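You operate a simulated robot arm through the tools that you are given. There is no shell and no other tool.

The job below is to be done with a simulated robot arm. You get a single attempt, and the scene is never put back.

## Task
Tap the floor bung home, mop the cab floor dry and fold the mat down.
Fine: mop before the mat goes down; sponge and mallet go back where they lay; fingers out from under the heel mat.

Only the result counts: the job must be done as asked and must still hold three seconds after the hand-in. Knocking over, shifting, dropping, spilling or breaking anything else fails it. Flat cloth is picked up by pressing the open fingertips on it (5 to 10 N) and closing them slowly along it; thin cloth reads only 2 to 8 mm in the jaws.

## Robot
A 6-joint arm with a two-finger parallel gripper, fixed in place. Base frame: the origin is at the foot of the arm, x ahead of it, y to its left, z up. Readings come in m, degrees, newtons and seconds.
With the tool pointing down near the work surface it reaches from about 0.18 to 0.76 m from the base axis. Its first joint turns from -166.0 to 166.0 degrees. Payload 3.91 kg.
The TCP is the grasp point between the finger pads, 0.03 m short of the fingertips. In the tool frame z runs along the fingers and y along their closing line. The gripper opens to 0.11 m. The fingers are 0.02 m wide and 0.01 m thick; the gripper's body (0.048 by 0.112 m) begins 0.055 m behind the TCP.
Orientation is that of the tool frame in the base frame, as [roll, pitch, yaw] about the fixed x, y, z axes, in that order (R = Rz(yaw) Ry(pitch) Rx(roll)). With the fingers straight down and closing along the base's y, the tool's x points along the base's -x, its y along +y and its z along -z.

## Interface
- The arm moves only by the tool play_rows. Its argument "steps" is a list of rows, each a list of 7 numbers: the shift along the base's x, y, z in m, then the turn, a rotation vector about the base's x, y, z in degrees, then the closure, from 0 (fully open) to 1 (shut). In form: [[tx, ty, tz, ax, ay, az, hand], ...]. A call has 1 to 20 rows; each row is the pose to reach, as a shift and turn from the pose commanded when the call began. Each row takes 0.2 s and may step no farther than 0.05 m and 8.6 degrees from the row before; otherwise, or with a gripper value out of range, the whole call is refused. Where a pose cannot be reached the arm comes as near as it can. A force on the tool above 50 N (or 10 N above the force at the start of the call, whichever is more), or a blocked arm, ends the call early, and 0.2 s more pass. The fingers move at their own pace (about 0.045 m/s each) and stop on an object; they squeeze with about 35 N. The grip force told is the motor's: it shows also when the fingers shut on nothing. Time passes only in rows, and 0.2 s behind the last, so rows that repeat a pose let the fingers close. It gives the time, the measured TCP pose, the force on the tool (base axes), the opening and the grip force at its end, in the units of the frame above (readings bear some noise), with the torque about the TCP (base axes, N m) and any sound that the robot's microphone picked up.
- Cameras (640 x 400 px; columns grow to the right, rows downward): "scene" is fixed at [0.4, -0.499, 1.6311]; the picture's right is [0.97, -0.23, 0.00], its down [-0.16, -0.70, -0.70] and it looks along [0.16, 0.68, -0.72] (base axes); focal length 259 px, centre (320, 200). "wrist" rides on the gripper at [0.071, 0.022, -0.107] in the tool frame; the picture's right is [-0.29, 0.96, 0.00], its down [-0.76, -0.23, -0.61] and it looks along [-0.58, -0.18, 0.79] (tool axes); focal length 243 px, centre (320, 200). There is no depth. A picture from a camera that has moved, and an enlarged one, comes with that camera's place and axes in the base frame and with its lens.
- snapshot(camera): a new picture of that camera. It takes no simulated time.
- lift_body(by): slides the trunk up (or, below 0, down) by that many m; the arm rides with it, the base frame stays. It gives what a move gives, with no picture.
- zoom(camera, box): a new picture of the part [left, top, right, bottom] of that camera's present view, enlarged. It takes no simulated time.
- hand_in(): hands the job in; it is judged then, once.

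Places have to be worked out from the pictures, the camera data and where the tool is seen. Open the gripper and draw the arm clear of the work before you hand the job in, unless the task says otherwise.

The tools are called after ">>>" by a JSON object that holds its "name" and its "arguments". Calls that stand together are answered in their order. play_rows: Moves the arm, as the interface text tells. Its arguments: {"type":"object","properties":{"steps":{"type":"array"}},"required":["steps"]} The other tools are called the same way: lift_body (by) slides the trunk up or down; snapshot (camera) takes a picture; zoom (camera, box) takes an enlarged picture of a part of a camera's view; hand_in () hands the job in.

At the start:

```text
time_s: 0.0
position: [0.2115, 0.2471, 1.3596]
tool_rot: [179.9, 0.2, 179.9]
contact_force: [0.4, -0.4, -0.2]
ft_torque: [0.01, 0.02, 0.01]
finger_gap: 0.1102
gripper_force: 0.0
trunk travel left (down, up): [-0.525, 0.065]
```

scene: 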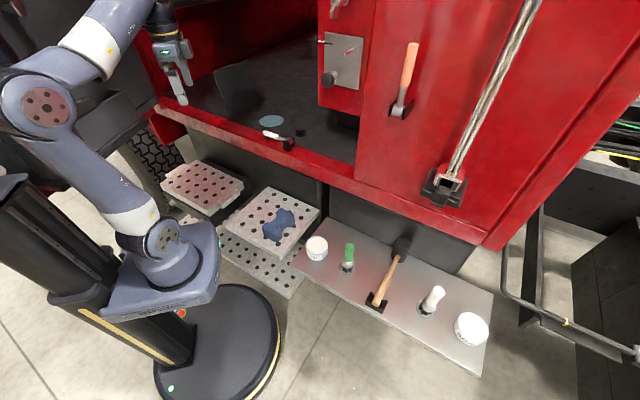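
wrist: 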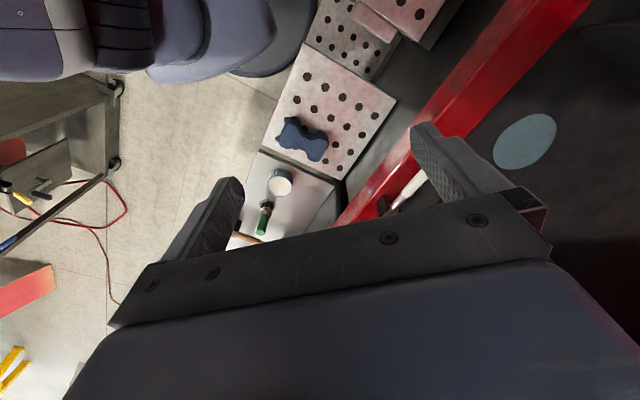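

I start by looking closely at the scene: the cab floor seems to hold a puddle, a bung and a folded mat, while the sponge lies on a step and the mallet on a shelf. I zoom in on each.

>>> {"name": "zoom", "arguments": {"camera": "scene", "box": [180, 50, 380, 175]}}

>>> {"name": "zoom", "arguments": {"camera": "scene", "box": [290, 215, 500, 346]}}

>>> {"name": "zoom", "arguments": {"camera": "scene", "box": [150, 140, 350, 265]}}

>>> {"name": "zoom", "arguments": {"camera": "scene", "box": [240, 100, 320, 150]}}

```text
3.20 times, centred on (280, 112) of scene
camera zoom: at [0.4, -0.499, 1.6311], right [0.97, -0.23, 0.0], down [-0.16, -0.7, -0.7], along [0.16, 0.68, -0.72], focal length 830 px, centre (448, 480)
```

zoom: 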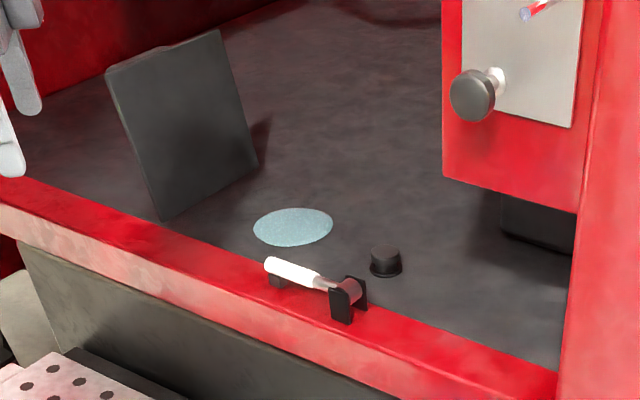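

```text
3.05 times, centred on (395, 280) of scene
camera zoom: at [0.4, -0.499, 1.6311], right [0.97, -0.23, 0.0], down [-0.16, -0.7, -0.7], along [0.16, 0.68, -0.72], focal length 790 px, centre (91, -45)
```

zoom: 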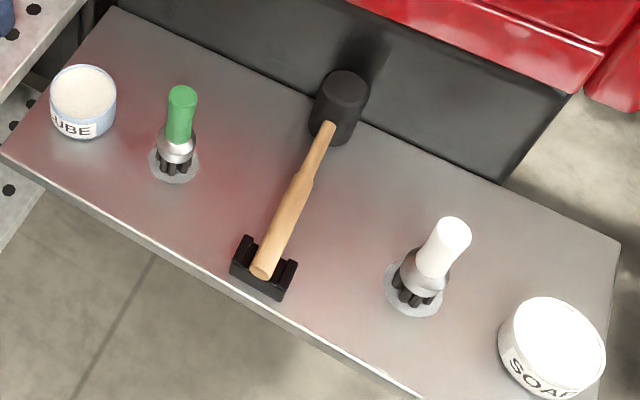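

```text
3.20 times, centred on (250, 202) of scene
camera zoom: at [0.4, -0.499, 1.6311], right [0.97, -0.23, 0.0], down [-0.16, -0.7, -0.7], along [0.16, 0.68, -0.72], focal length 830 px, centre (544, 192)
```

zoom: 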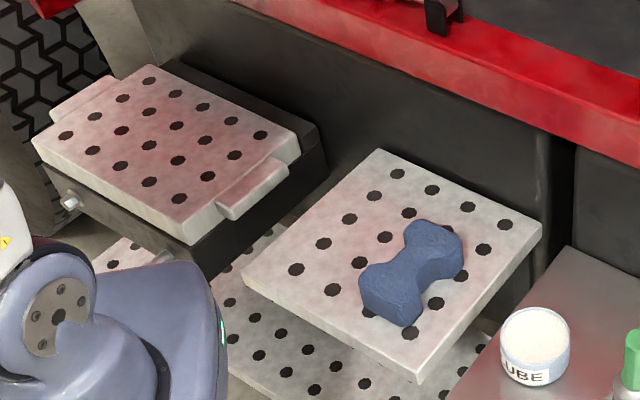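

```text
8.00 times, centred on (280, 125) of scene
camera zoom: at [0.4, -0.499, 1.6311], right [0.97, -0.23, 0.0], down [-0.16, -0.7, -0.7], along [0.16, 0.68, -0.72], focal length 2074 px, centre (640, 800)
```

zoom: 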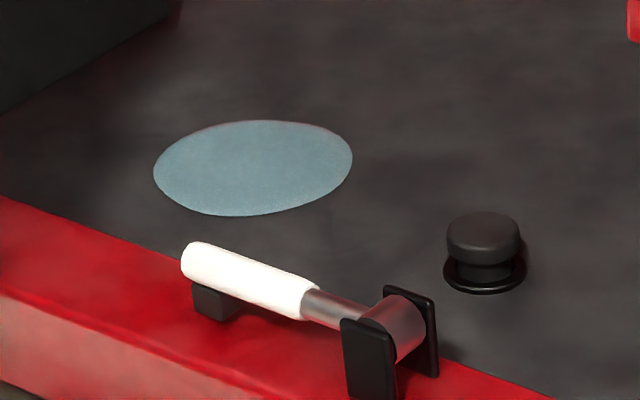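

The cab floor looks to be at z≈1.046, with the puddle near (0.43,0.58) and the bung near (0.54,0.45); the sill runs diagonally at about 45°. I turn the tool 45° and move closer to inspect the sill item, bung, puddle and mat with the wrist camera.

>>> {"name": "play_rows", "arguments": {"steps": [[0.01, 0.012, -0.01, 0, 0, 8, 0], [0.025, 0.025, -0.02, 0, 0, 16, 0], [0.04, 0.04, -0.03, 0, 0, 24, 0], [0.05, 0.055, -0.04, 0, 0, 32, 0], [0.06, 0.065, -0.05, 0, 0, 39, 0], [0.07, 0.078, -0.06, 0, 0, 45, 0]]}}

>>> {"name": "snapshot", "arguments": {"camera": "wrist"}}

>>> {"name": "snapshot", "arguments": {"camera": "scene"}}

```text
time_s: 1.4
position: [0.2816, 0.3263, 1.2992]
tool_rot: [179.9, 0.1, -134.9]
contact_force: [-0.2, 0.2, -0.2]
ft_torque: [-0.02, -0.01, 0.05]
finger_gap: 0.1099
gripper_force: 0.1
trunk travel left (down, up): [-0.525, 0.065]
```

```text
taken
camera wrist: at [0.2157, 0.29, 1.4072], right [-0.47, 0.88, 0.0], down [0.7, 0.37, 0.61], along [0.53, 0.29, -0.79], focal length 243 px, centre (320, 200)
```

wrist: 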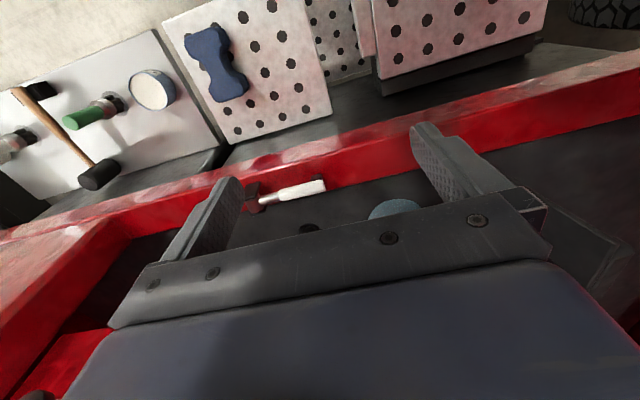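

```text
taken
```

scene: 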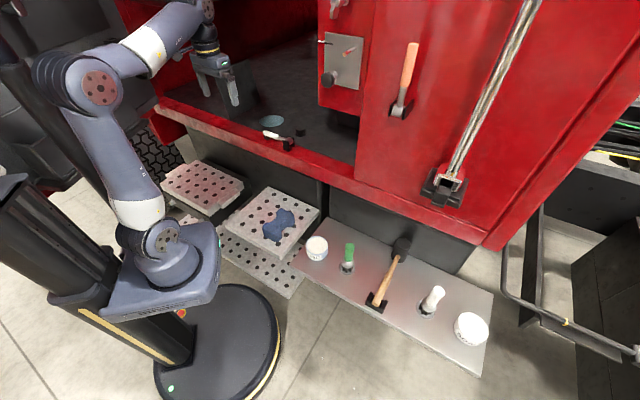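

The wrist view shows the sill from above; I zoom in on the sill item, the mallet and the sponge.

>>> {"name": "zoom", "arguments": {"camera": "wrist", "box": [220, 150, 420, 275]}}

>>> {"name": "zoom", "arguments": {"camera": "wrist", "box": [0, 50, 200, 210]}}

>>> {"name": "zoom", "arguments": {"camera": "wrist", "box": [160, 0, 340, 130]}}

```text
3.20 times, centred on (320, 212) of wrist
camera zoom: at [0.2157, 0.29, 1.4072], right [-0.47, 0.88, 0.0], down [0.7, 0.37, 0.61], along [0.53, 0.29, -0.79], focal length 776 px, centre (320, 160)
```

zoom: 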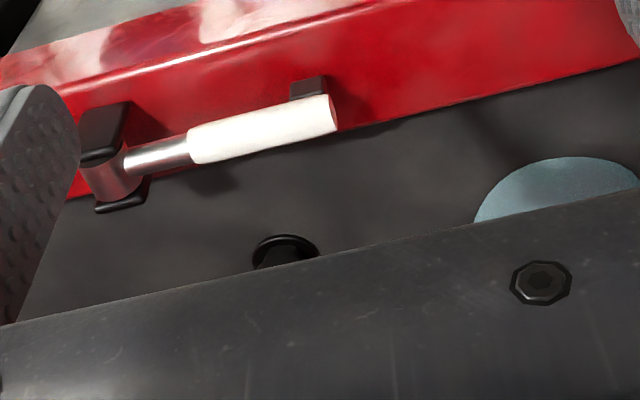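

```text
2.50 times, centred on (100, 130) of wrist
camera zoom: at [0.2157, 0.29, 1.4072], right [-0.47, 0.88, 0.0], down [0.7, 0.37, 0.61], along [0.53, 0.29, -0.79], focal length 606 px, centre (870, 375)
```

zoom: 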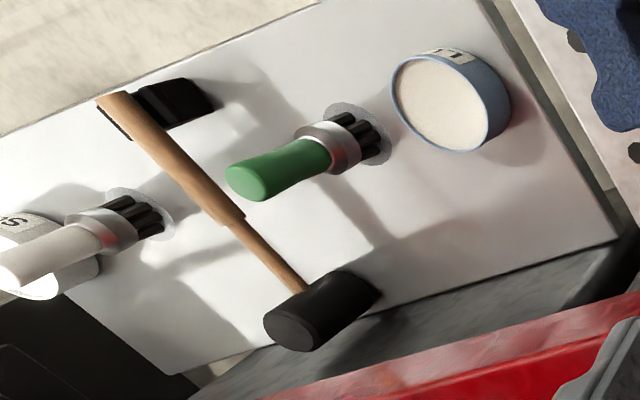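

```text
3.08 times, centred on (250, 65) of wrist
camera zoom: at [0.2157, 0.29, 1.4072], right [-0.47, 0.88, 0.0], down [0.7, 0.37, 0.61], along [0.53, 0.29, -0.79], focal length 746 px, centre (535, 615)
```

zoom: 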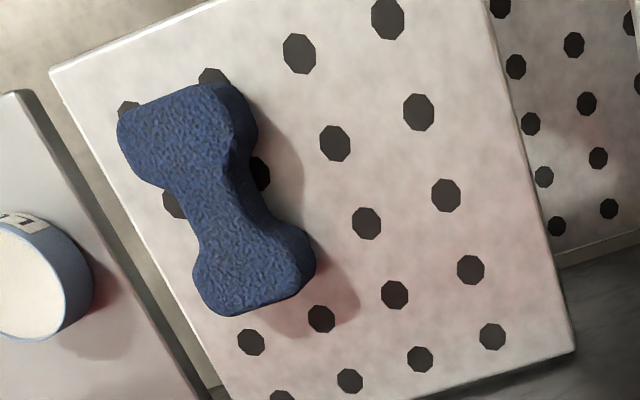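

The sill item is a fixed-looking lever in a bracket, so the mallet is the wooden-handled one on the shelf, with its head upright at about (0.79,-0.07,0.86) and its handle running back toward (-x,-y). I swing over to the shelf, staying outside the cab, to look at it from above.

>>> {"name": "play_rows", "arguments": {"steps": [[0.0227, -0.0326, -0.0107, 0, 0, 0, 0], [0.0454, -0.0651, -0.0214, 0, 0, 0, 0], [0.0681, -0.0977, -0.0321, 0, 0, 0, 0], [0.0908, -0.1303, -0.0428, 0, 0, 0, 0], [0.1136, -0.1629, -0.0536, 0, 0, 0, 0], [0.1363, -0.1954, -0.0643, 0, 0, 0, 0], [0.159, -0.228, -0.075, 0, 0, 0, 0], [0.1817, -0.2606, -0.0857, 0, 0, 0, 0], [0.2044, -0.2931, -0.0964, 0, 0, 0, 0], [0.2271, -0.3257, -0.1071, 0, 0, 0, 0], [0.2498, -0.3583, -0.1178, 0, 0, 0, 0], [0.2725, -0.3909, -0.1285, 0, 0, 0, 0], [0.2953, -0.4234, -0.1392, 0, 0, 0, 0], [0.318, -0.456, -0.15, 0, 0, 0, 0]]}}

>>> {"name": "snapshot", "arguments": {"camera": "wrist"}}

>>> {"name": "snapshot", "arguments": {"camera": "scene"}}

```text
time_s: 4.4
position: [0.6005, -0.1314, 1.1504]
tool_rot: [179.9, 0.2, -135.1]
contact_force: [0.1, 0.8, -0.9]
ft_torque: [-0.02, -0.02, 0.04]
finger_gap: 0.1097
gripper_force: 0.0
trunk travel left (down, up): [-0.525, 0.065]
```

```text
taken
camera wrist: at [0.5357, -0.1664, 1.2576], right [-0.47, 0.88, 0.0], down [0.7, 0.37, 0.61], along [0.54, 0.29, -0.79], focal length 243 px, centre (320, 200)
```

wrist: 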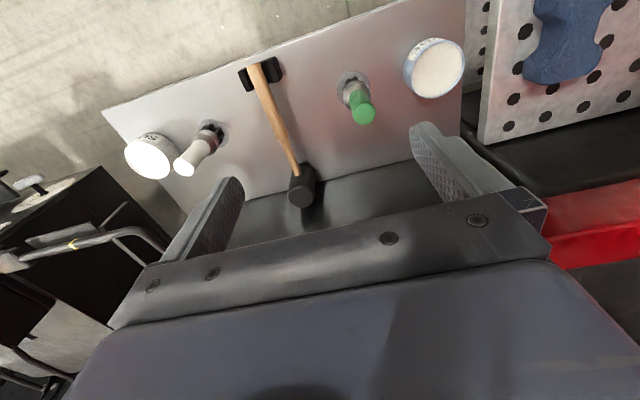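

```text
taken
```

scene: 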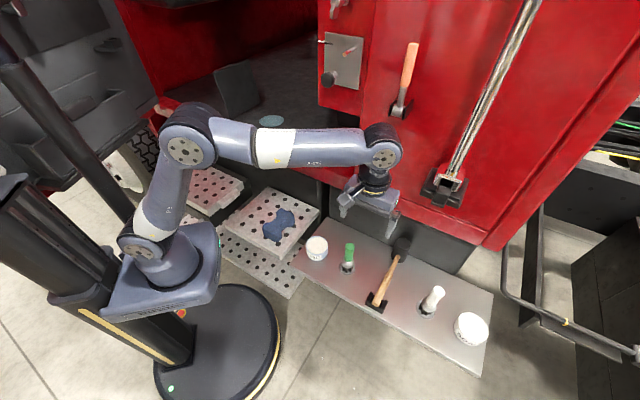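

The view is clear; I zoom on the mallet in the wrist and scene views to triangulate it.

>>> {"name": "zoom", "arguments": {"camera": "wrist", "box": [220, 50, 380, 215]}}

>>> {"name": "zoom", "arguments": {"camera": "scene", "box": [350, 225, 430, 320]}}

```text
2.42 times, centred on (300, 132) of wrist
camera zoom: at [0.5357, -0.1664, 1.2576], right [-0.47, 0.88, 0.0], down [0.7, 0.37, 0.61], along [0.54, 0.29, -0.79], focal length 588 px, centre (368, 364)
```

zoom: 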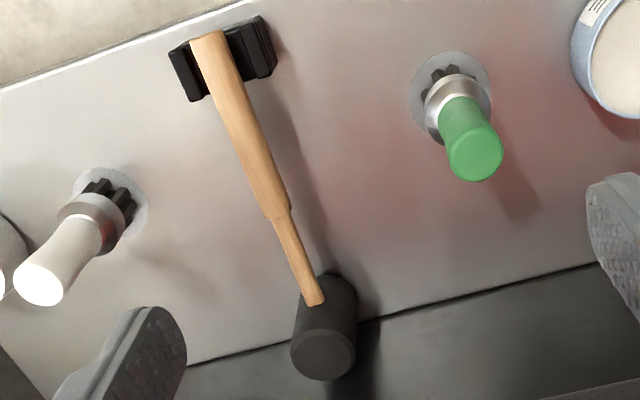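

```text
4.21 times, centred on (390, 272) of scene
camera zoom: at [0.4, -0.499, 1.6311], right [0.97, -0.23, 0.0], down [-0.16, -0.7, -0.7], along [0.16, 0.68, -0.72], focal length 1092 px, centre (25, -105)
```

zoom: 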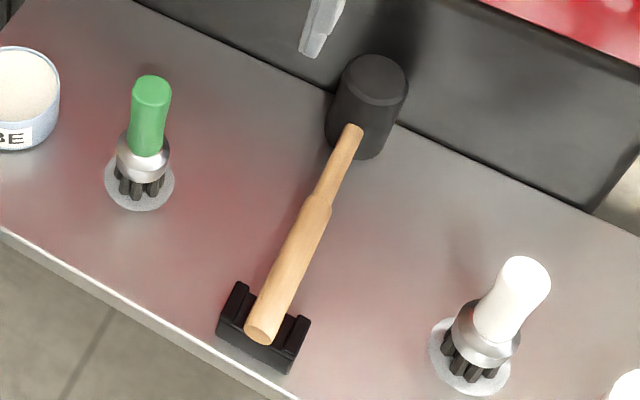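

I place the mallet head at (0.791,-0.068), top z≈0.895, with the handle's thin part starting at (0.770,-0.089,0.858) and running along (-0.7,-0.72). I tilt the tool 30° (fingers outward) to stay clear of the sill and panel hardware, and move above the thin part close to the head.

>>> {"name": "play_rows", "arguments": {"steps": [[0.02, 0.0, -0.01, 5.3, -5.3, 0, 0.3], [0.045, 0.003, -0.03, 10.6, -10.6, 0, 0.4], [0.07, 0.008, -0.055, 15.9, -15.9, 0, 0.4], [0.1, 0.013, -0.085, 21.2, -21.2, 0, 0.4], [0.125, 0.017, -0.118, 21.2, -21.2, 0, 0.4], [0.1495, 0.021, -0.15, 21.2, -21.2, 0, 0.4], [0.1495, 0.021, -0.15, 21.2, -21.2, 0, 0.4]]}}

>>> {"name": "snapshot", "arguments": {"camera": "wrist"}}

>>> {"name": "snapshot", "arguments": {"camera": "scene"}}

```text
time_s: 6.0
position: [0.7504, -0.1094, 1.0011]
tool_rot: [179.9, 30.1, -135.0]
contact_force: [0.1, -0.6, 0.2]
ft_torque: [-0.04, 0.01, 0.0]
finger_gap: 0.066
gripper_force: 0.0
trunk travel left (down, up): [-0.525, 0.065]
```

```text
taken
camera wrist: at [0.6531, -0.1771, 1.0585], right [-0.5, 0.85, 0.15], down [0.41, 0.09, 0.91], along [0.76, 0.51, -0.4], focal length 243 px, centre (320, 200)
```

wrist: 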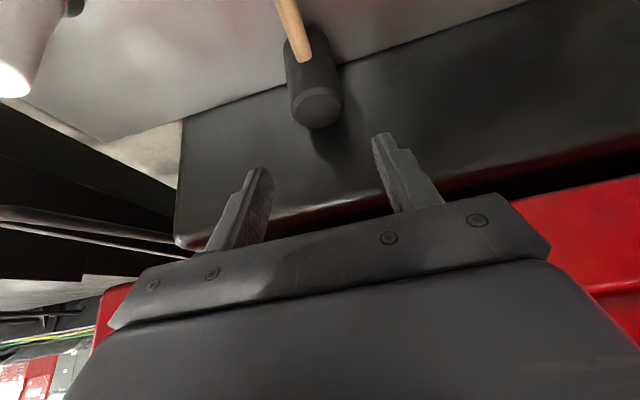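

```text
taken
```

scene: 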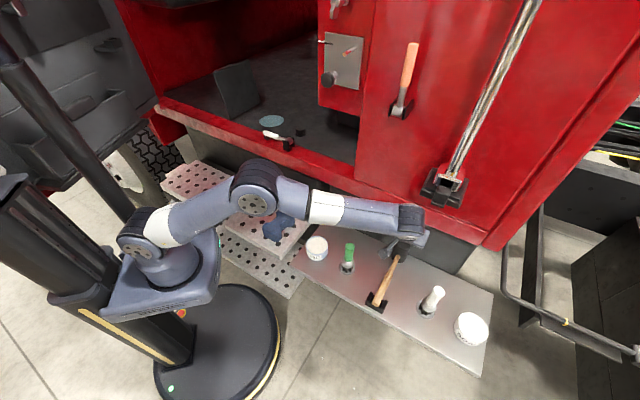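

Tool is above the thin part of the handle and laterally aligned (v≈0.61). I descend 13 cm straight down with the fingers straddling the handle.

>>> {"name": "play_rows", "arguments": {"steps": [[0, 0, -0.04, 0, 0, 0, 0.4], [0, 0, -0.08, 0, 0, 0, 0.4], [0, 0, -0.11, 0, 0, 0, 0.4], [0, 0, -0.13, 0, 0, 0, 0.4], [0, 0, -0.13, 0, 0, 0, 0.4]]}}

>>> {"name": "snapshot", "arguments": {"camera": "wrist"}}

>>> {"name": "snapshot", "arguments": {"camera": "scene"}}

>>> {"name": "zoom", "arguments": {"camera": "scene", "box": [350, 200, 450, 320]}}

```text
time_s: 7.2
position: [0.7489, -0.112, 0.8696]
tool_rot: [180.0, 30.0, -135.0]
contact_force: [0.4, -0.7, -0.4]
ft_torque: [0.01, 0.0, -0.02]
finger_gap: 0.0662
gripper_force: 0.0
trunk travel left (down, up): [-0.525, 0.065]
```

```text
taken
camera wrist: at [0.652, -0.1775, 0.9274], right [-0.5, 0.85, 0.15], down [0.41, 0.09, 0.91], along [0.76, 0.51, -0.4], focal length 243 px, centre (320, 200)
```

wrist: 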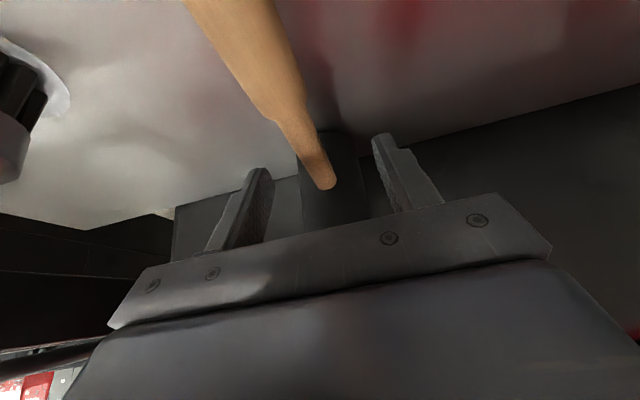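

```text
taken
```

scene: 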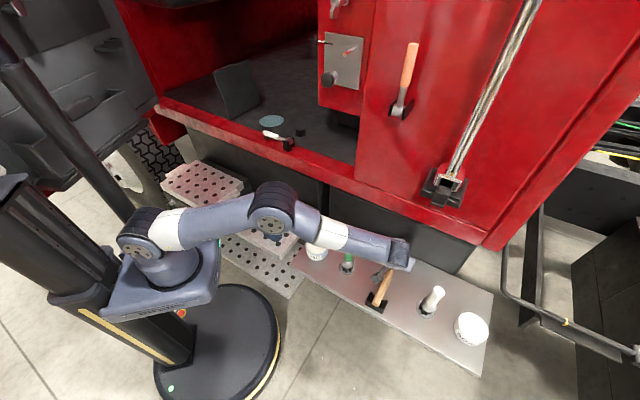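

```text
3.33 times, centred on (400, 260) of scene
camera zoom: at [0.4, -0.499, 1.6311], right [0.97, -0.23, 0.0], down [-0.16, -0.7, -0.7], along [0.16, 0.68, -0.72], focal length 864 px, centre (53, 0)
```

zoom: 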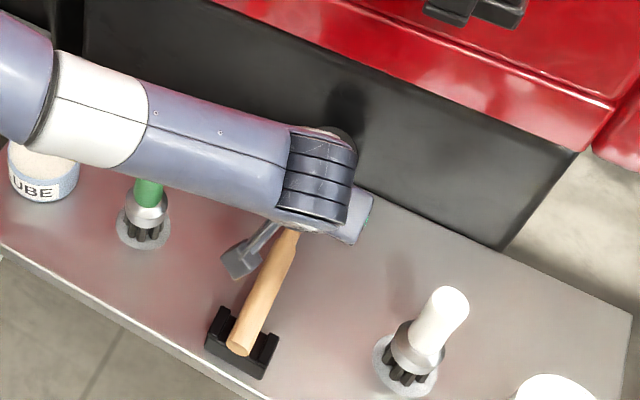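

The handle's thin part lies between the pads just short of the head. I close the gripper on it.

>>> {"name": "play_rows", "arguments": {"steps": [[0, 0, 0, 0, 0, 0, 0.6], [0, 0, 0, 0, 0, 0, 0.8], [0, 0, 0, 0, 0, 0, 1], [0, 0, 0, 0, 0, 0, 1], [0, 0, 0, 0, 0, 0, 1]]}}

>>> {"name": "snapshot", "arguments": {"camera": "wrist"}}

```text
time_s: 8.4
position: [0.7498, -0.1116, 0.8715]
tool_rot: [180.0, 30.1, -135.0]
contact_force: [3.5, -1.9, 2.7]
ft_torque: [-0.07, -0.15, -0.04]
finger_gap: 0.0155
gripper_force: 34.7
trunk travel left (down, up): [-0.525, 0.065]
```

```text
taken
camera wrist: at [0.6523, -0.1779, 0.9282], right [-0.5, 0.85, 0.15], down [0.41, 0.09, 0.91], along [0.76, 0.51, -0.4], focal length 243 px, centre (320, 200)
```

wrist: 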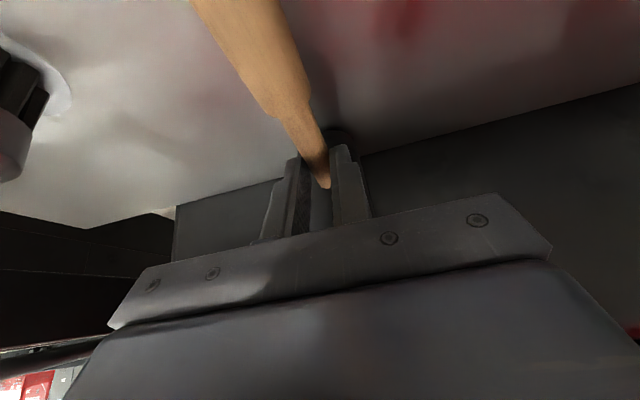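

Gripped on a 15.5 mm handle. I lift 3.5 cm (below the sill's underside), then draw straight back out along the handle by 10 cm, and check.

>>> {"name": "play_rows", "arguments": {"steps": [[0, 0, 0.01, 0, 0, 0, 1], [0, 0, 0.022, 0, 0, 0, 1], [0, 0, 0.035, 0, 0, 0, 1], [-0.012, -0.012, 0.038, 0, 0, 0, 1], [-0.03, -0.03, 0.04, 0, 0, 0, 1], [-0.05, -0.05, 0.045, 0, 0, 0, 1], [-0.07, -0.07, 0.05, 0, 0, 0, 1], [-0.07, -0.07, 0.05, 0, 0, 0, 1]]}}

>>> {"name": "snapshot", "arguments": {"camera": "wrist"}}

>>> {"name": "snapshot", "arguments": {"camera": "scene"}}

```text
time_s: 10.2
position: [0.6777, -0.1808, 0.9201]
tool_rot: [179.9, 29.9, -135.0]
contact_force: [-0.5, -0.6, -4.4]
ft_torque: [-0.03, 0.03, 0.01]
finger_gap: 0.0155
gripper_force: 35.4
trunk travel left (down, up): [-0.525, 0.065]
```

```text
taken
camera wrist: at [0.5806, -0.247, 0.9766], right [-0.5, 0.85, 0.15], down [0.41, 0.09, 0.91], along [0.76, 0.51, -0.4], focal length 243 px, centre (320, 200)
```

wrist: 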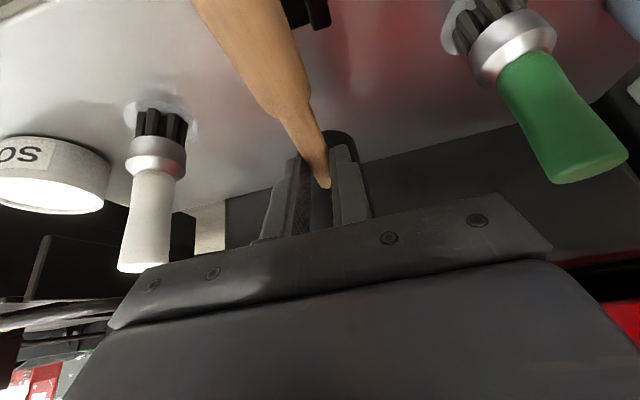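

```text
taken
```

scene: 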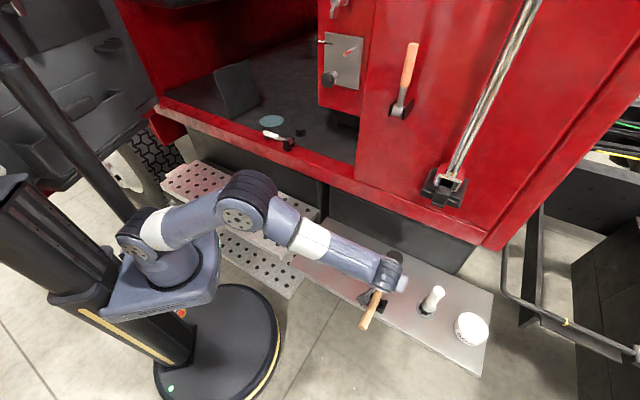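

The mallet is held steadily (4.4 N, no slip). I raise it and swing to the cab opening while turning 45° so that the handle will lie along -x, clear of the sill lever.

>>> {"name": "play_rows", "arguments": {"steps": [[-0.02, -0.005, 0.03, 0, 0, 0, 1], [-0.04, -0.01, 0.07, 0, 0, 0, 1], [-0.06, -0.015, 0.11, 0, 0, 0, 1], [-0.075, -0.018, 0.15, 0, 0, 0, 1], [-0.079, -0.02, 0.18, 0, 0, 0, 1], [-0.1, 0.01, 0.2, 0, 0, -4, 1], [-0.123, 0.047, 0.21, 0, 0, -8, 1], [-0.147, 0.085, 0.222, 0, 0, -12, 1], [-0.17, 0.123, 0.234, 0, 0, -16, 1], [-0.194, 0.161, 0.246, 0, 0, -20, 1], [-0.217, 0.199, 0.258, 0, 0, -24, 1], [-0.241, 0.237, 0.27, 0, 0, -28, 1], [-0.264, 0.275, 0.282, 0, 0, -32, 1], [-0.288, 0.313, 0.294, 0, 0, -36, 1], [-0.311, 0.351, 0.306, 0, 0, -39, 1], [-0.335, 0.389, 0.318, 0, 0, -42, 1], [-0.357, 0.425, 0.325, 0, 0, -44, 1], [-0.379, 0.46, 0.33, 0, 0, -45, 1]]}}

>>> {"name": "snapshot", "arguments": {"camera": "wrist"}}

>>> {"name": "snapshot", "arguments": {"camera": "scene"}}

```text
time_s: 14.0
position: [0.3003, 0.2804, 1.2511]
tool_rot: [179.9, 30.1, 180.0]
contact_force: [0.6, -0.7, -3.4]
ft_torque: [0.01, 0.09, -0.01]
finger_gap: 0.0155
gripper_force: 34.9
trunk travel left (down, up): [-0.525, 0.065]
```

```text
taken
camera wrist: at [0.184, 0.3026, 1.3081], right [0.25, 0.96, 0.15], down [0.35, -0.23, 0.91], along [0.9, -0.18, -0.4], focal length 243 px, centre (320, 200)
```

wrist: 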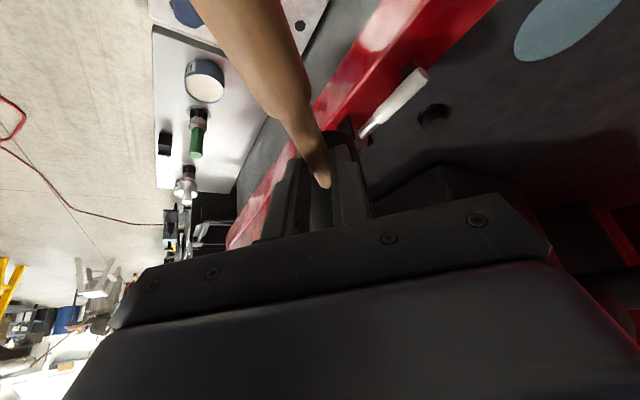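

```text
taken
```

scene: 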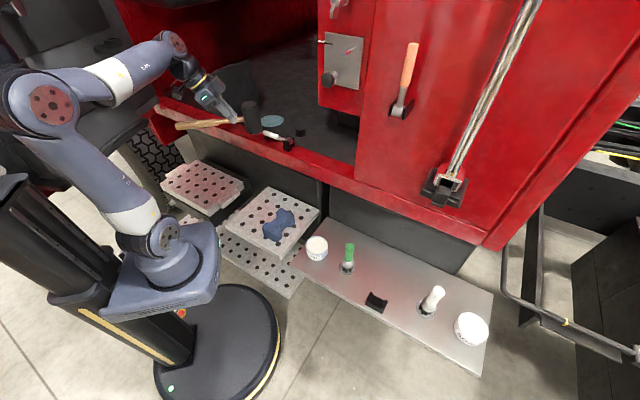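

The mallet is in front of the cab opening. I zoom in for the bung's position and the mallet head's pose in the hand.

>>> {"name": "zoom", "arguments": {"camera": "wrist", "box": [340, 0, 640, 190]}}

>>> {"name": "zoom", "arguments": {"camera": "scene", "box": [170, 70, 330, 170]}}

>>> {"name": "zoom", "arguments": {"camera": "scene", "box": [340, 230, 440, 330]}}

```text
2.11 times, centred on (490, 95) of wrist
camera zoom: at [0.184, 0.3026, 1.3081], right [0.25, 0.96, 0.15], down [0.35, -0.23, 0.91], along [0.9, -0.18, -0.4], focal length 511 px, centre (-38, 421)
```

zoom: 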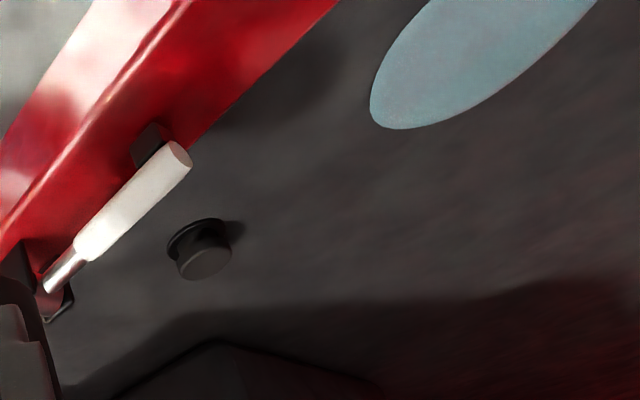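

```text
4.00 times, centred on (250, 120) of scene
camera zoom: at [0.4, -0.499, 1.6311], right [0.97, -0.23, 0.0], down [-0.16, -0.7, -0.7], along [0.16, 0.68, -0.72], focal length 1037 px, centre (600, 520)
```

zoom: 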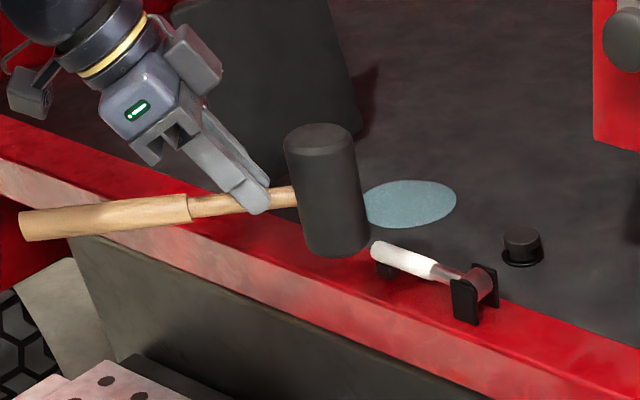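

```text
4.00 times, centred on (390, 280) of scene
camera zoom: at [0.4, -0.499, 1.6311], right [0.97, -0.23, 0.0], down [-0.16, -0.7, -0.7], along [0.16, 0.68, -0.72], focal length 1037 px, centre (40, -120)
```

zoom: 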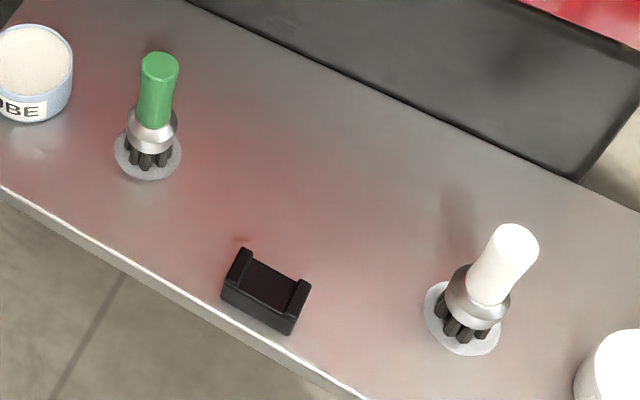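

I place the bung at (0.538,0.440) with its cap top at z≈1.073 over a flange at ≈1.05, and the mallet face about 0.068 below and 0.06 ahead of the TCP. I move over the bung at height, clear of the lever, then lower to hover and check.

>>> {"name": "play_rows", "arguments": {"steps": [[0.029, 0.027, 0, 0, 0, 0, 1], [0.059, 0.053, 0, 0, 0, 0, 1], [0.088, 0.08, 0, 0, 0, 0, 1], [0.117, 0.107, 0, 0, 0, 0, 1], [0.147, 0.133, 0, 0, 0, 0, 1], [0.176, 0.16, 0, 0, 0, 0, 1], [0.176, 0.16, -0.03, 0, 0, 0, 1], [0.176, 0.16, -0.06, 0, 0, 0, 1], [0.176, 0.16, -0.06, 0, 0, 0, 1]]}}

>>> {"name": "snapshot", "arguments": {"camera": "wrist"}}

>>> {"name": "zoom", "arguments": {"camera": "scene", "box": [220, 60, 380, 160]}}

>>> {"name": "snapshot", "arguments": {"camera": "scene"}}

```text
time_s: 16.0
position: [0.4766, 0.4405, 1.1903]
tool_rot: [179.9, 30.0, -179.9]
contact_force: [0.0, 0.2, -5.0]
ft_torque: [0.02, 0.07, 0.04]
finger_gap: 0.0155
gripper_force: 35.2
trunk travel left (down, up): [-0.525, 0.065]
```

```text
taken
camera wrist: at [0.3613, 0.461, 1.2475], right [0.25, 0.96, 0.15], down [0.35, -0.23, 0.91], along [0.9, -0.18, -0.4], focal length 243 px, centre (320, 200)
```

wrist: 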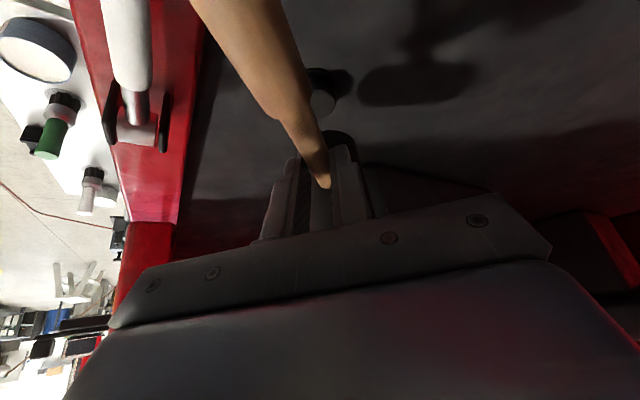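

```text
4.00 times, centred on (300, 110) of scene
camera zoom: at [0.4, -0.499, 1.6311], right [0.97, -0.23, 0.0], down [-0.16, -0.7, -0.7], along [0.16, 0.68, -0.72], focal length 1037 px, centre (400, 560)
```

zoom: 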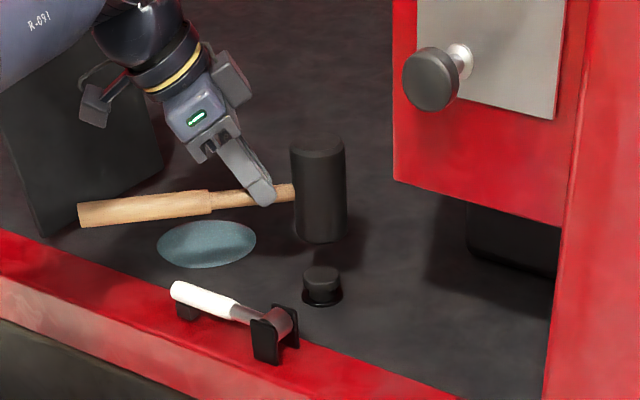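

```text
taken
```

scene: 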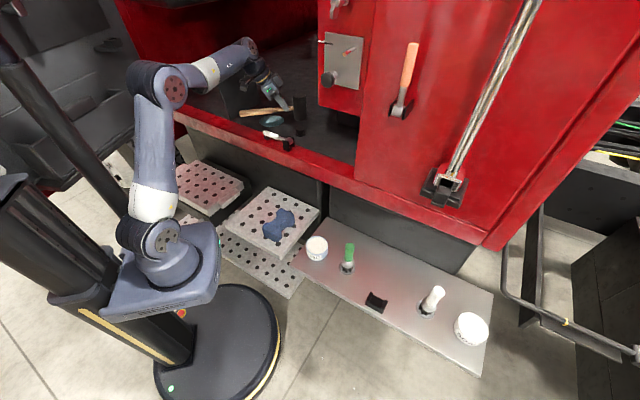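

The head (centre ≈(0.541,0.44), face at z≈1.12) sits right over the bung. First I lower gently to find contact.

>>> {"name": "play_rows", "arguments": {"steps": [[0, 0, -0.02, 0, 0, 0, 1], [0, 0, -0.035, 0, 0, 0, 1], [0, 0, -0.042, 0, 0, 0, 1], [0, 0, -0.046, 0, 0, 0, 1], [0, 0, -0.05, 0, 0, 0, 1]]}}

>>> {"name": "zoom", "arguments": {"camera": "scene", "box": [260, 90, 340, 150]}}

```text
time_s: 17.2
position: [0.4754, 0.4402, 1.1442]
tool_rot: [179.5, 30.6, 179.8]
contact_force: [-2.1, -1.9, 21.0]
ft_torque: [0.13, -0.95, -0.02]
finger_gap: 0.0153
gripper_force: 34.8
trunk travel left (down, up): [-0.525, 0.065]
```

```text
6.67 times, centred on (300, 120) of scene
camera zoom: at [0.4, -0.499, 1.6311], right [0.97, -0.23, 0.0], down [-0.16, -0.7, -0.7], along [0.16, 0.68, -0.72], focal length 1729 px, centre (453, 733)
```

zoom: 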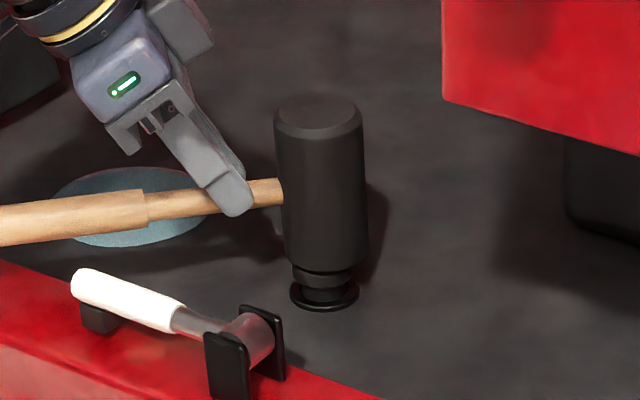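

Contact at TCP z≈1.144 with 21 N and the grip holds. Now I lift 3 cm and give a quick tap, then back off and look.

>>> {"name": "play_rows", "arguments": {"steps": [[0, 0, 0.02, 0, 0, 0, 1], [0, 0, 0.035, 0, 0, 0, 1], [0, 0, 0.035, 0, 0, 0, 1], [0, 0, -0.012, 0, 0, 0, 1], [0, 0, 0.02, 0, 0, 0, 1], [0, 0, 0.03, 0, 0, 0, 1]]}}

>>> {"name": "zoom", "arguments": {"camera": "scene", "box": [260, 90, 340, 150]}}

```text
time_s: 18.6
position: [0.4778, 0.4386, 1.1708]
tool_rot: [180.0, 30.0, -180.0]
contact_force: [0.0, 0.3, -4.7]
ft_torque: [0.03, 0.06, 0.01]
finger_gap: 0.0156
gripper_force: 35.1
trunk travel left (down, up): [-0.525, 0.065]
```

```text
6.67 times, centred on (300, 120) of scene
camera zoom: at [0.4, -0.499, 1.6311], right [0.97, -0.23, 0.0], down [-0.16, -0.7, -0.7], along [0.16, 0.68, -0.72], focal length 1729 px, centre (453, 733)
```

zoom: 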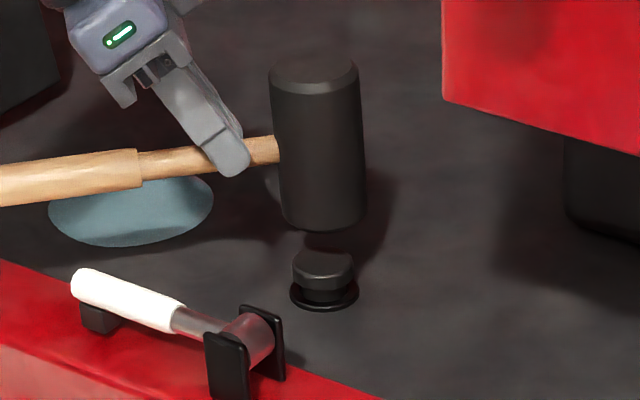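

The bung seems to have sunk a few millimetres. I repeat with firmer taps.

>>> {"name": "play_rows", "arguments": {"steps": [[0, 0, -0.048, 0, 0, 0, 1], [0, 0, 0, 0, 0, 0, 1], [0, 0, 0.005, 0, 0, 0, 1], [0, 0, -0.045, 0, 0, 0, 1], [0, 0, 0, 0, 0, 0, 1], [0, 0, 0, 0, 0, 0, 1]]}}

>>> {"name": "zoom", "arguments": {"camera": "scene", "box": [260, 90, 340, 150]}}

```text
time_s: 20.0
position: [0.477, 0.4376, 1.1726]
tool_rot: [179.9, 30.0, -180.0]
contact_force: [-0.5, 0.2, -4.5]
ft_torque: [-0.02, 0.07, -0.03]
finger_gap: 0.0155
gripper_force: 35.4
trunk travel left (down, up): [-0.525, 0.065]
```

```text
6.67 times, centred on (300, 120) of scene
camera zoom: at [0.4, -0.499, 1.6311], right [0.97, -0.23, 0.0], down [-0.16, -0.7, -0.7], along [0.16, 0.68, -0.72], focal length 1729 px, centre (453, 733)
```

zoom: 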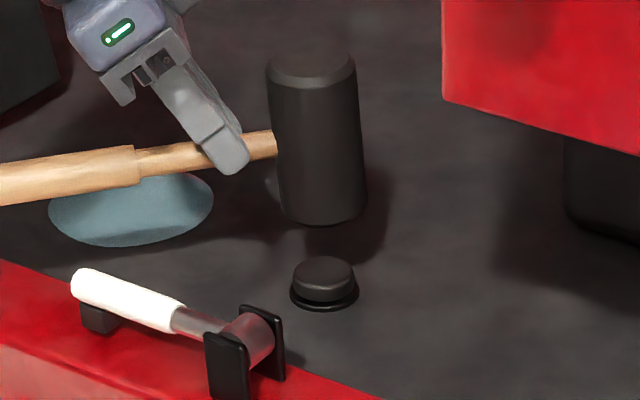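

The bung is going in (cap nearly on its flange), with the mallet only slightly rotated in the grip. Two more taps, a little deeper.

>>> {"name": "play_rows", "arguments": {"steps": [[0, 0, -0.01, 0, 0, 0, 1], [0, 0, -0.057, 0, 0, 0, 1], [0, 0, -0.01, 0, 0, 0, 1], [0, 0, -0.01, 0, 0, 0, 1], [0, 0, -0.057, 0, 0, 0, 1], [0, 0, -0.01, 0, 0, 0, 1], [0, 0, 0, 0, 0, 0, 1]]}}

>>> {"name": "zoom", "arguments": {"camera": "scene", "box": [260, 90, 340, 150]}}

```text
time_s: 21.6
position: [0.4782, 0.4413, 1.1713]
tool_rot: [180.0, 30.1, -179.9]
contact_force: [0.3, 1.2, -3.3]
ft_torque: [0.0, 0.09, -0.02]
finger_gap: 0.0154
gripper_force: 35.4
trunk travel left (down, up): [-0.525, 0.065]
```

```text
6.67 times, centred on (300, 120) of scene
camera zoom: at [0.4, -0.499, 1.6311], right [0.97, -0.23, 0.0], down [-0.16, -0.7, -0.7], along [0.16, 0.68, -0.72], focal length 1729 px, centre (453, 733)
```

zoom: 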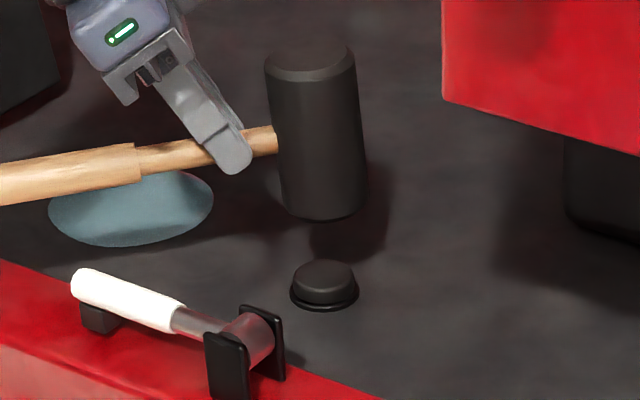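

I look closer to judge whether the cap is fully seated and how much the mallet has tilted.

>>> {"name": "zoom", "arguments": {"camera": "scene", "box": [288, 118, 312, 133]}}

>>> {"name": "snapshot", "arguments": {"camera": "wrist"}}

>>> {"name": "zoom", "arguments": {"camera": "wrist", "box": [270, 40, 390, 140]}}

```text
16.00 times, centred on (300, 126) of scene
camera zoom: at [0.4, -0.499, 1.6311], right [0.97, -0.23, 0.0], down [-0.16, -0.7, -0.7], along [0.16, 0.68, -0.72], focal length 4149 px, centre (640, 1392)
```

zoom: 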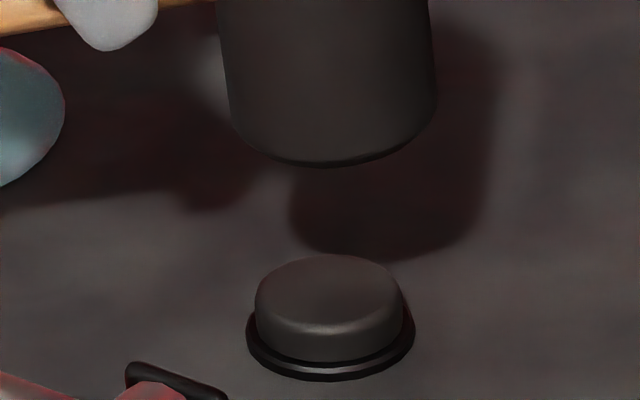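

```text
taken
camera wrist: at [0.3624, 0.462, 1.229], right [0.25, 0.96, 0.15], down [0.35, -0.23, 0.91], along [0.9, -0.18, -0.4], focal length 243 px, centre (320, 200)
```

wrist: 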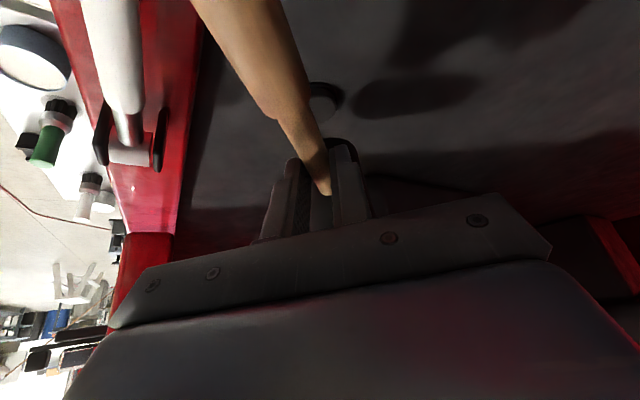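

```text
4.00 times, centred on (330, 90) of wrist
camera zoom: at [0.3624, 0.462, 1.229], right [0.25, 0.96, 0.15], down [0.35, -0.23, 0.91], along [0.9, -0.18, -0.4], focal length 970 px, centre (280, 640)
```

zoom: 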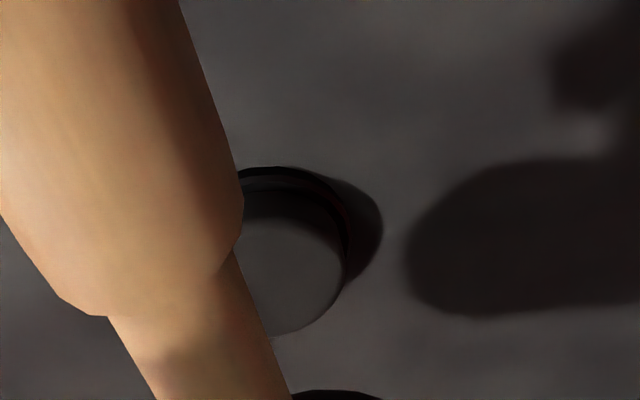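

The cap looks almost seated on its ring. I correct the mallet's 6° tilt with the tool and give another tap, then a press to read the depth.

>>> {"name": "play_rows", "arguments": {"steps": [[0, 0, -0.005, 0, 6, 0, 1], [0, 0, -0.012, 0, 6, 0, 1], [0, 0, -0.06, 0, 6, 0, 1], [0, 0, -0.015, 0, 6, 0, 1], [0, 0, -0.015, 0, 6, 0, 1], [0, 0, -0.06, 0, 6, 0, 1], [0, 0, -0.015, 0, 6, 0, 1], [0, 0, -0.015, 0, 6, 0, 1]]}}

>>> {"name": "zoom", "arguments": {"camera": "scene", "box": [288, 118, 312, 133]}}

>>> {"name": "zoom", "arguments": {"camera": "scene", "box": [260, 90, 340, 150]}}

```text
time_s: 23.4
position: [0.4782, 0.4388, 1.1547]
tool_rot: [179.9, 23.9, 180.0]
contact_force: [0.2, 0.6, -3.9]
ft_torque: [-0.02, 0.01, 0.02]
finger_gap: 0.0154
gripper_force: 35.5
trunk travel left (down, up): [-0.525, 0.065]
```

```text
16.00 times, centred on (300, 126) of scene
camera zoom: at [0.4, -0.499, 1.6311], right [0.97, -0.23, 0.0], down [-0.16, -0.7, -0.7], along [0.16, 0.68, -0.72], focal length 4149 px, centre (640, 1392)
```

zoom: 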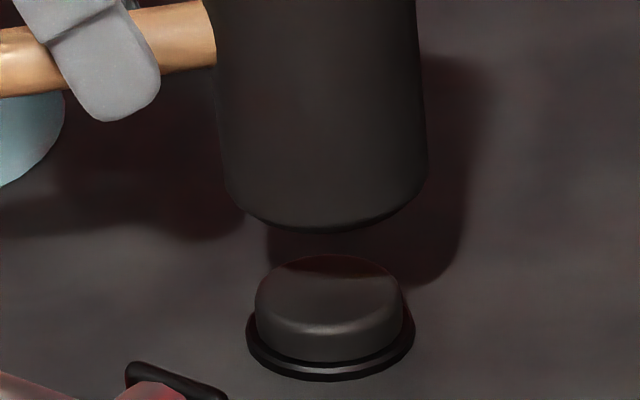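

```text
6.67 times, centred on (300, 120) of scene
camera zoom: at [0.4, -0.499, 1.6311], right [0.97, -0.23, 0.0], down [-0.16, -0.7, -0.7], along [0.16, 0.68, -0.72], focal length 1729 px, centre (453, 733)
```

zoom: 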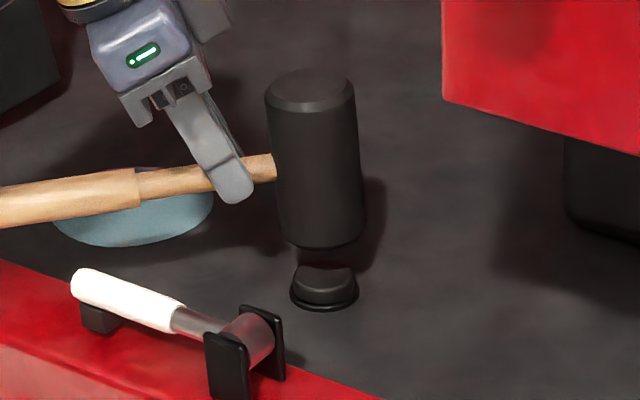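

The last two taps moved nothing and the cap now sits on its ring, so I judge the bung home. I lift the mallet clear of the lever, draw it back out of the cab, and level it a further 2.5°.

>>> {"name": "play_rows", "arguments": {"steps": [[0, 0, 0.04, 0, 1, 0, 1], [0, 0, 0.08, 0, 2, 0, 1], [0, 0, 0.095, 0, 2.5, 0, 1], [-0.025, -0.02, 0.095, 0, 2.5, 0, 1], [-0.055, -0.05, 0.095, 0, 2.5, 0, 1], [-0.085, -0.077, 0.095, 0, 2.5, 0, 1], [-0.115, -0.105, 0.095, 0, 2.5, 0, 1], [-0.146, -0.133, 0.095, 0, 2.5, 0, 1], [-0.176, -0.16, 0.095, 0, 2.5, 0, 1], [-0.176, -0.16, 0.095, 0, 2.5, 0, 1]]}}

>>> {"name": "zoom", "arguments": {"camera": "scene", "box": [170, 70, 330, 170]}}

>>> {"name": "zoom", "arguments": {"camera": "scene", "box": [284, 115, 316, 135]}}

>>> {"name": "snapshot", "arguments": {"camera": "wrist"}}

```text
time_s: 25.6
position: [0.3012, 0.2771, 1.2486]
tool_rot: [179.9, 21.5, -179.9]
contact_force: [0.1, -0.7, -3.6]
ft_torque: [0.01, 0.03, 0.01]
finger_gap: 0.0152
gripper_force: 35.2
trunk travel left (down, up): [-0.525, 0.065]
```

```text
4.00 times, centred on (250, 120) of scene
camera zoom: at [0.4, -0.499, 1.6311], right [0.97, -0.23, 0.0], down [-0.16, -0.7, -0.7], along [0.16, 0.68, -0.72], focal length 1037 px, centre (600, 520)
```

zoom: 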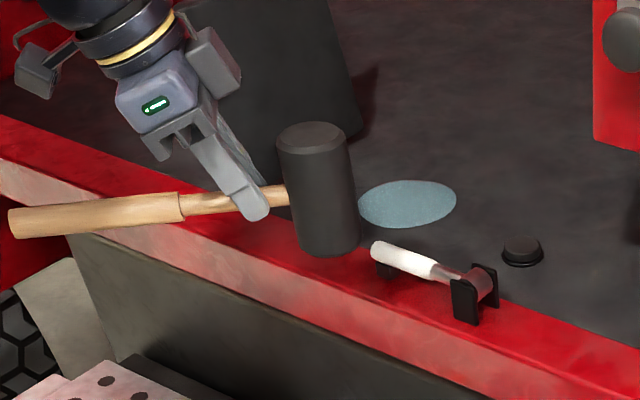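

```text
16.00 times, centred on (300, 125) of scene
camera zoom: at [0.4, -0.499, 1.6311], right [0.97, -0.23, 0.0], down [-0.16, -0.7, -0.7], along [0.16, 0.68, -0.72], focal length 4149 px, centre (640, 1400)
```

zoom: 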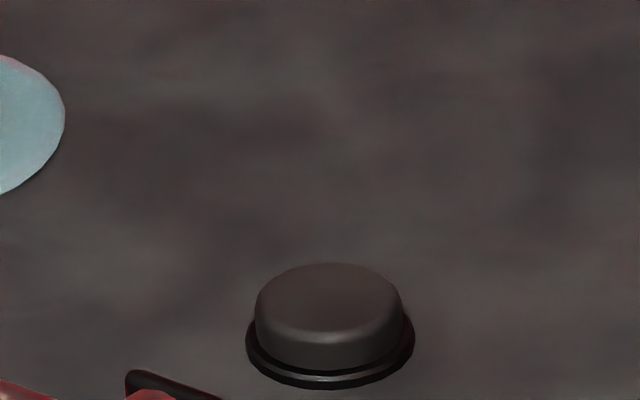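

```text
taken
camera wrist: at [0.1948, 0.2986, 1.3225], right [0.27, 0.96, 0.11], down [0.48, -0.23, 0.84], along [0.83, -0.18, -0.53], focal length 243 px, centre (320, 200)
```

wrist: 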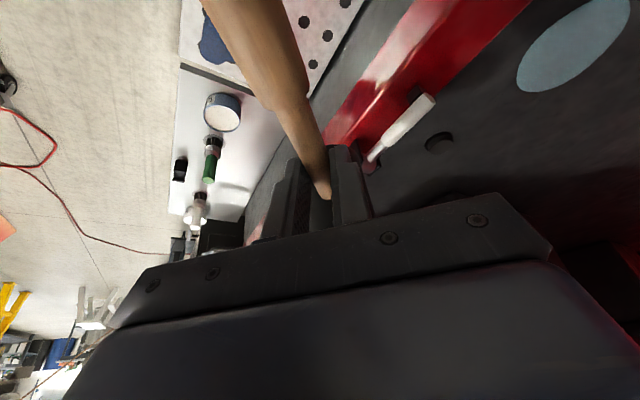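

The mallet hangs level again, shifted about 8 mm in the grip, which I allow for. The cap is flush on its ring. I swing back to the shelf and stop short of its resting place.

>>> {"name": "play_rows", "arguments": {"steps": [[0.023, -0.037, -0.003, 0, 0, 2, 1], [0.046, -0.074, -0.008, 0, 0, 5, 1], [0.069, -0.111, -0.015, 0, 0, 8, 1], [0.092, -0.148, -0.022, 0, 0, 12, 1], [0.115, -0.185, -0.03, 0, 0, 16, 1], [0.138, -0.222, -0.04, 0, 0, 20, 1], [0.161, -0.259, -0.05, 0, 0, 24, 1], [0.184, -0.296, -0.06, 0, 0, 28, 1], [0.207, -0.333, -0.075, 0, 0, 32, 1], [0.23, -0.37, -0.09, 0, 0, 36, 1], [0.253, -0.407, -0.105, 0, 0, 40, 1], [0.277, -0.444, -0.125, 0, 0, 43, 1], [0.3, -0.48, -0.15, 0, 0, 45, 1], [0.325, -0.48, -0.18, 0, 0, 45, 1], [0.345, -0.475, -0.215, 0, 0, 45, 1], [0.365, -0.466, -0.255, 0, 0, 45, 1], [0.38, -0.46, -0.285, 0, 0, 45, 1], [0.385, -0.4566, -0.3, 0, 0, 45, 1], [0.385, -0.4566, -0.3, 0, 0, 45, 1]]}}

>>> {"name": "snapshot", "arguments": {"camera": "wrist"}}

>>> {"name": "zoom", "arguments": {"camera": "scene", "box": [330, 210, 450, 330]}}

```text
time_s: 29.6
position: [0.687, -0.1766, 0.9502]
tool_rot: [179.9, 21.6, -135.0]
contact_force: [0.7, 0.2, -4.8]
ft_torque: [-0.03, 0.03, 0.05]
finger_gap: 0.0156
gripper_force: 35.1
trunk travel left (down, up): [-0.525, 0.065]
```

```text
taken
camera wrist: at [0.5961, -0.2361, 1.024], right [-0.49, 0.87, 0.11], down [0.51, 0.18, 0.84], along [0.71, 0.46, -0.53], focal length 243 px, centre (320, 200)
```

wrist: 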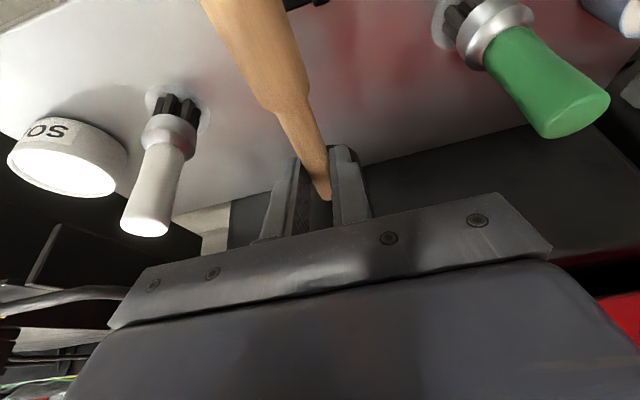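

```text
3.33 times, centred on (390, 270) of scene
camera zoom: at [0.4, -0.499, 1.6311], right [0.97, -0.23, 0.0], down [-0.16, -0.7, -0.7], along [0.16, 0.68, -0.72], focal length 864 px, centre (87, -33)
```

zoom: 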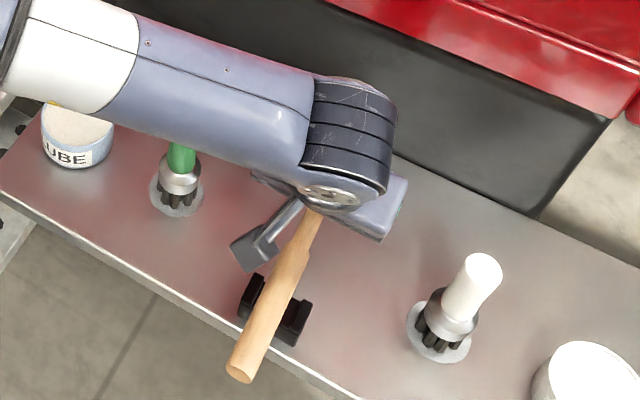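

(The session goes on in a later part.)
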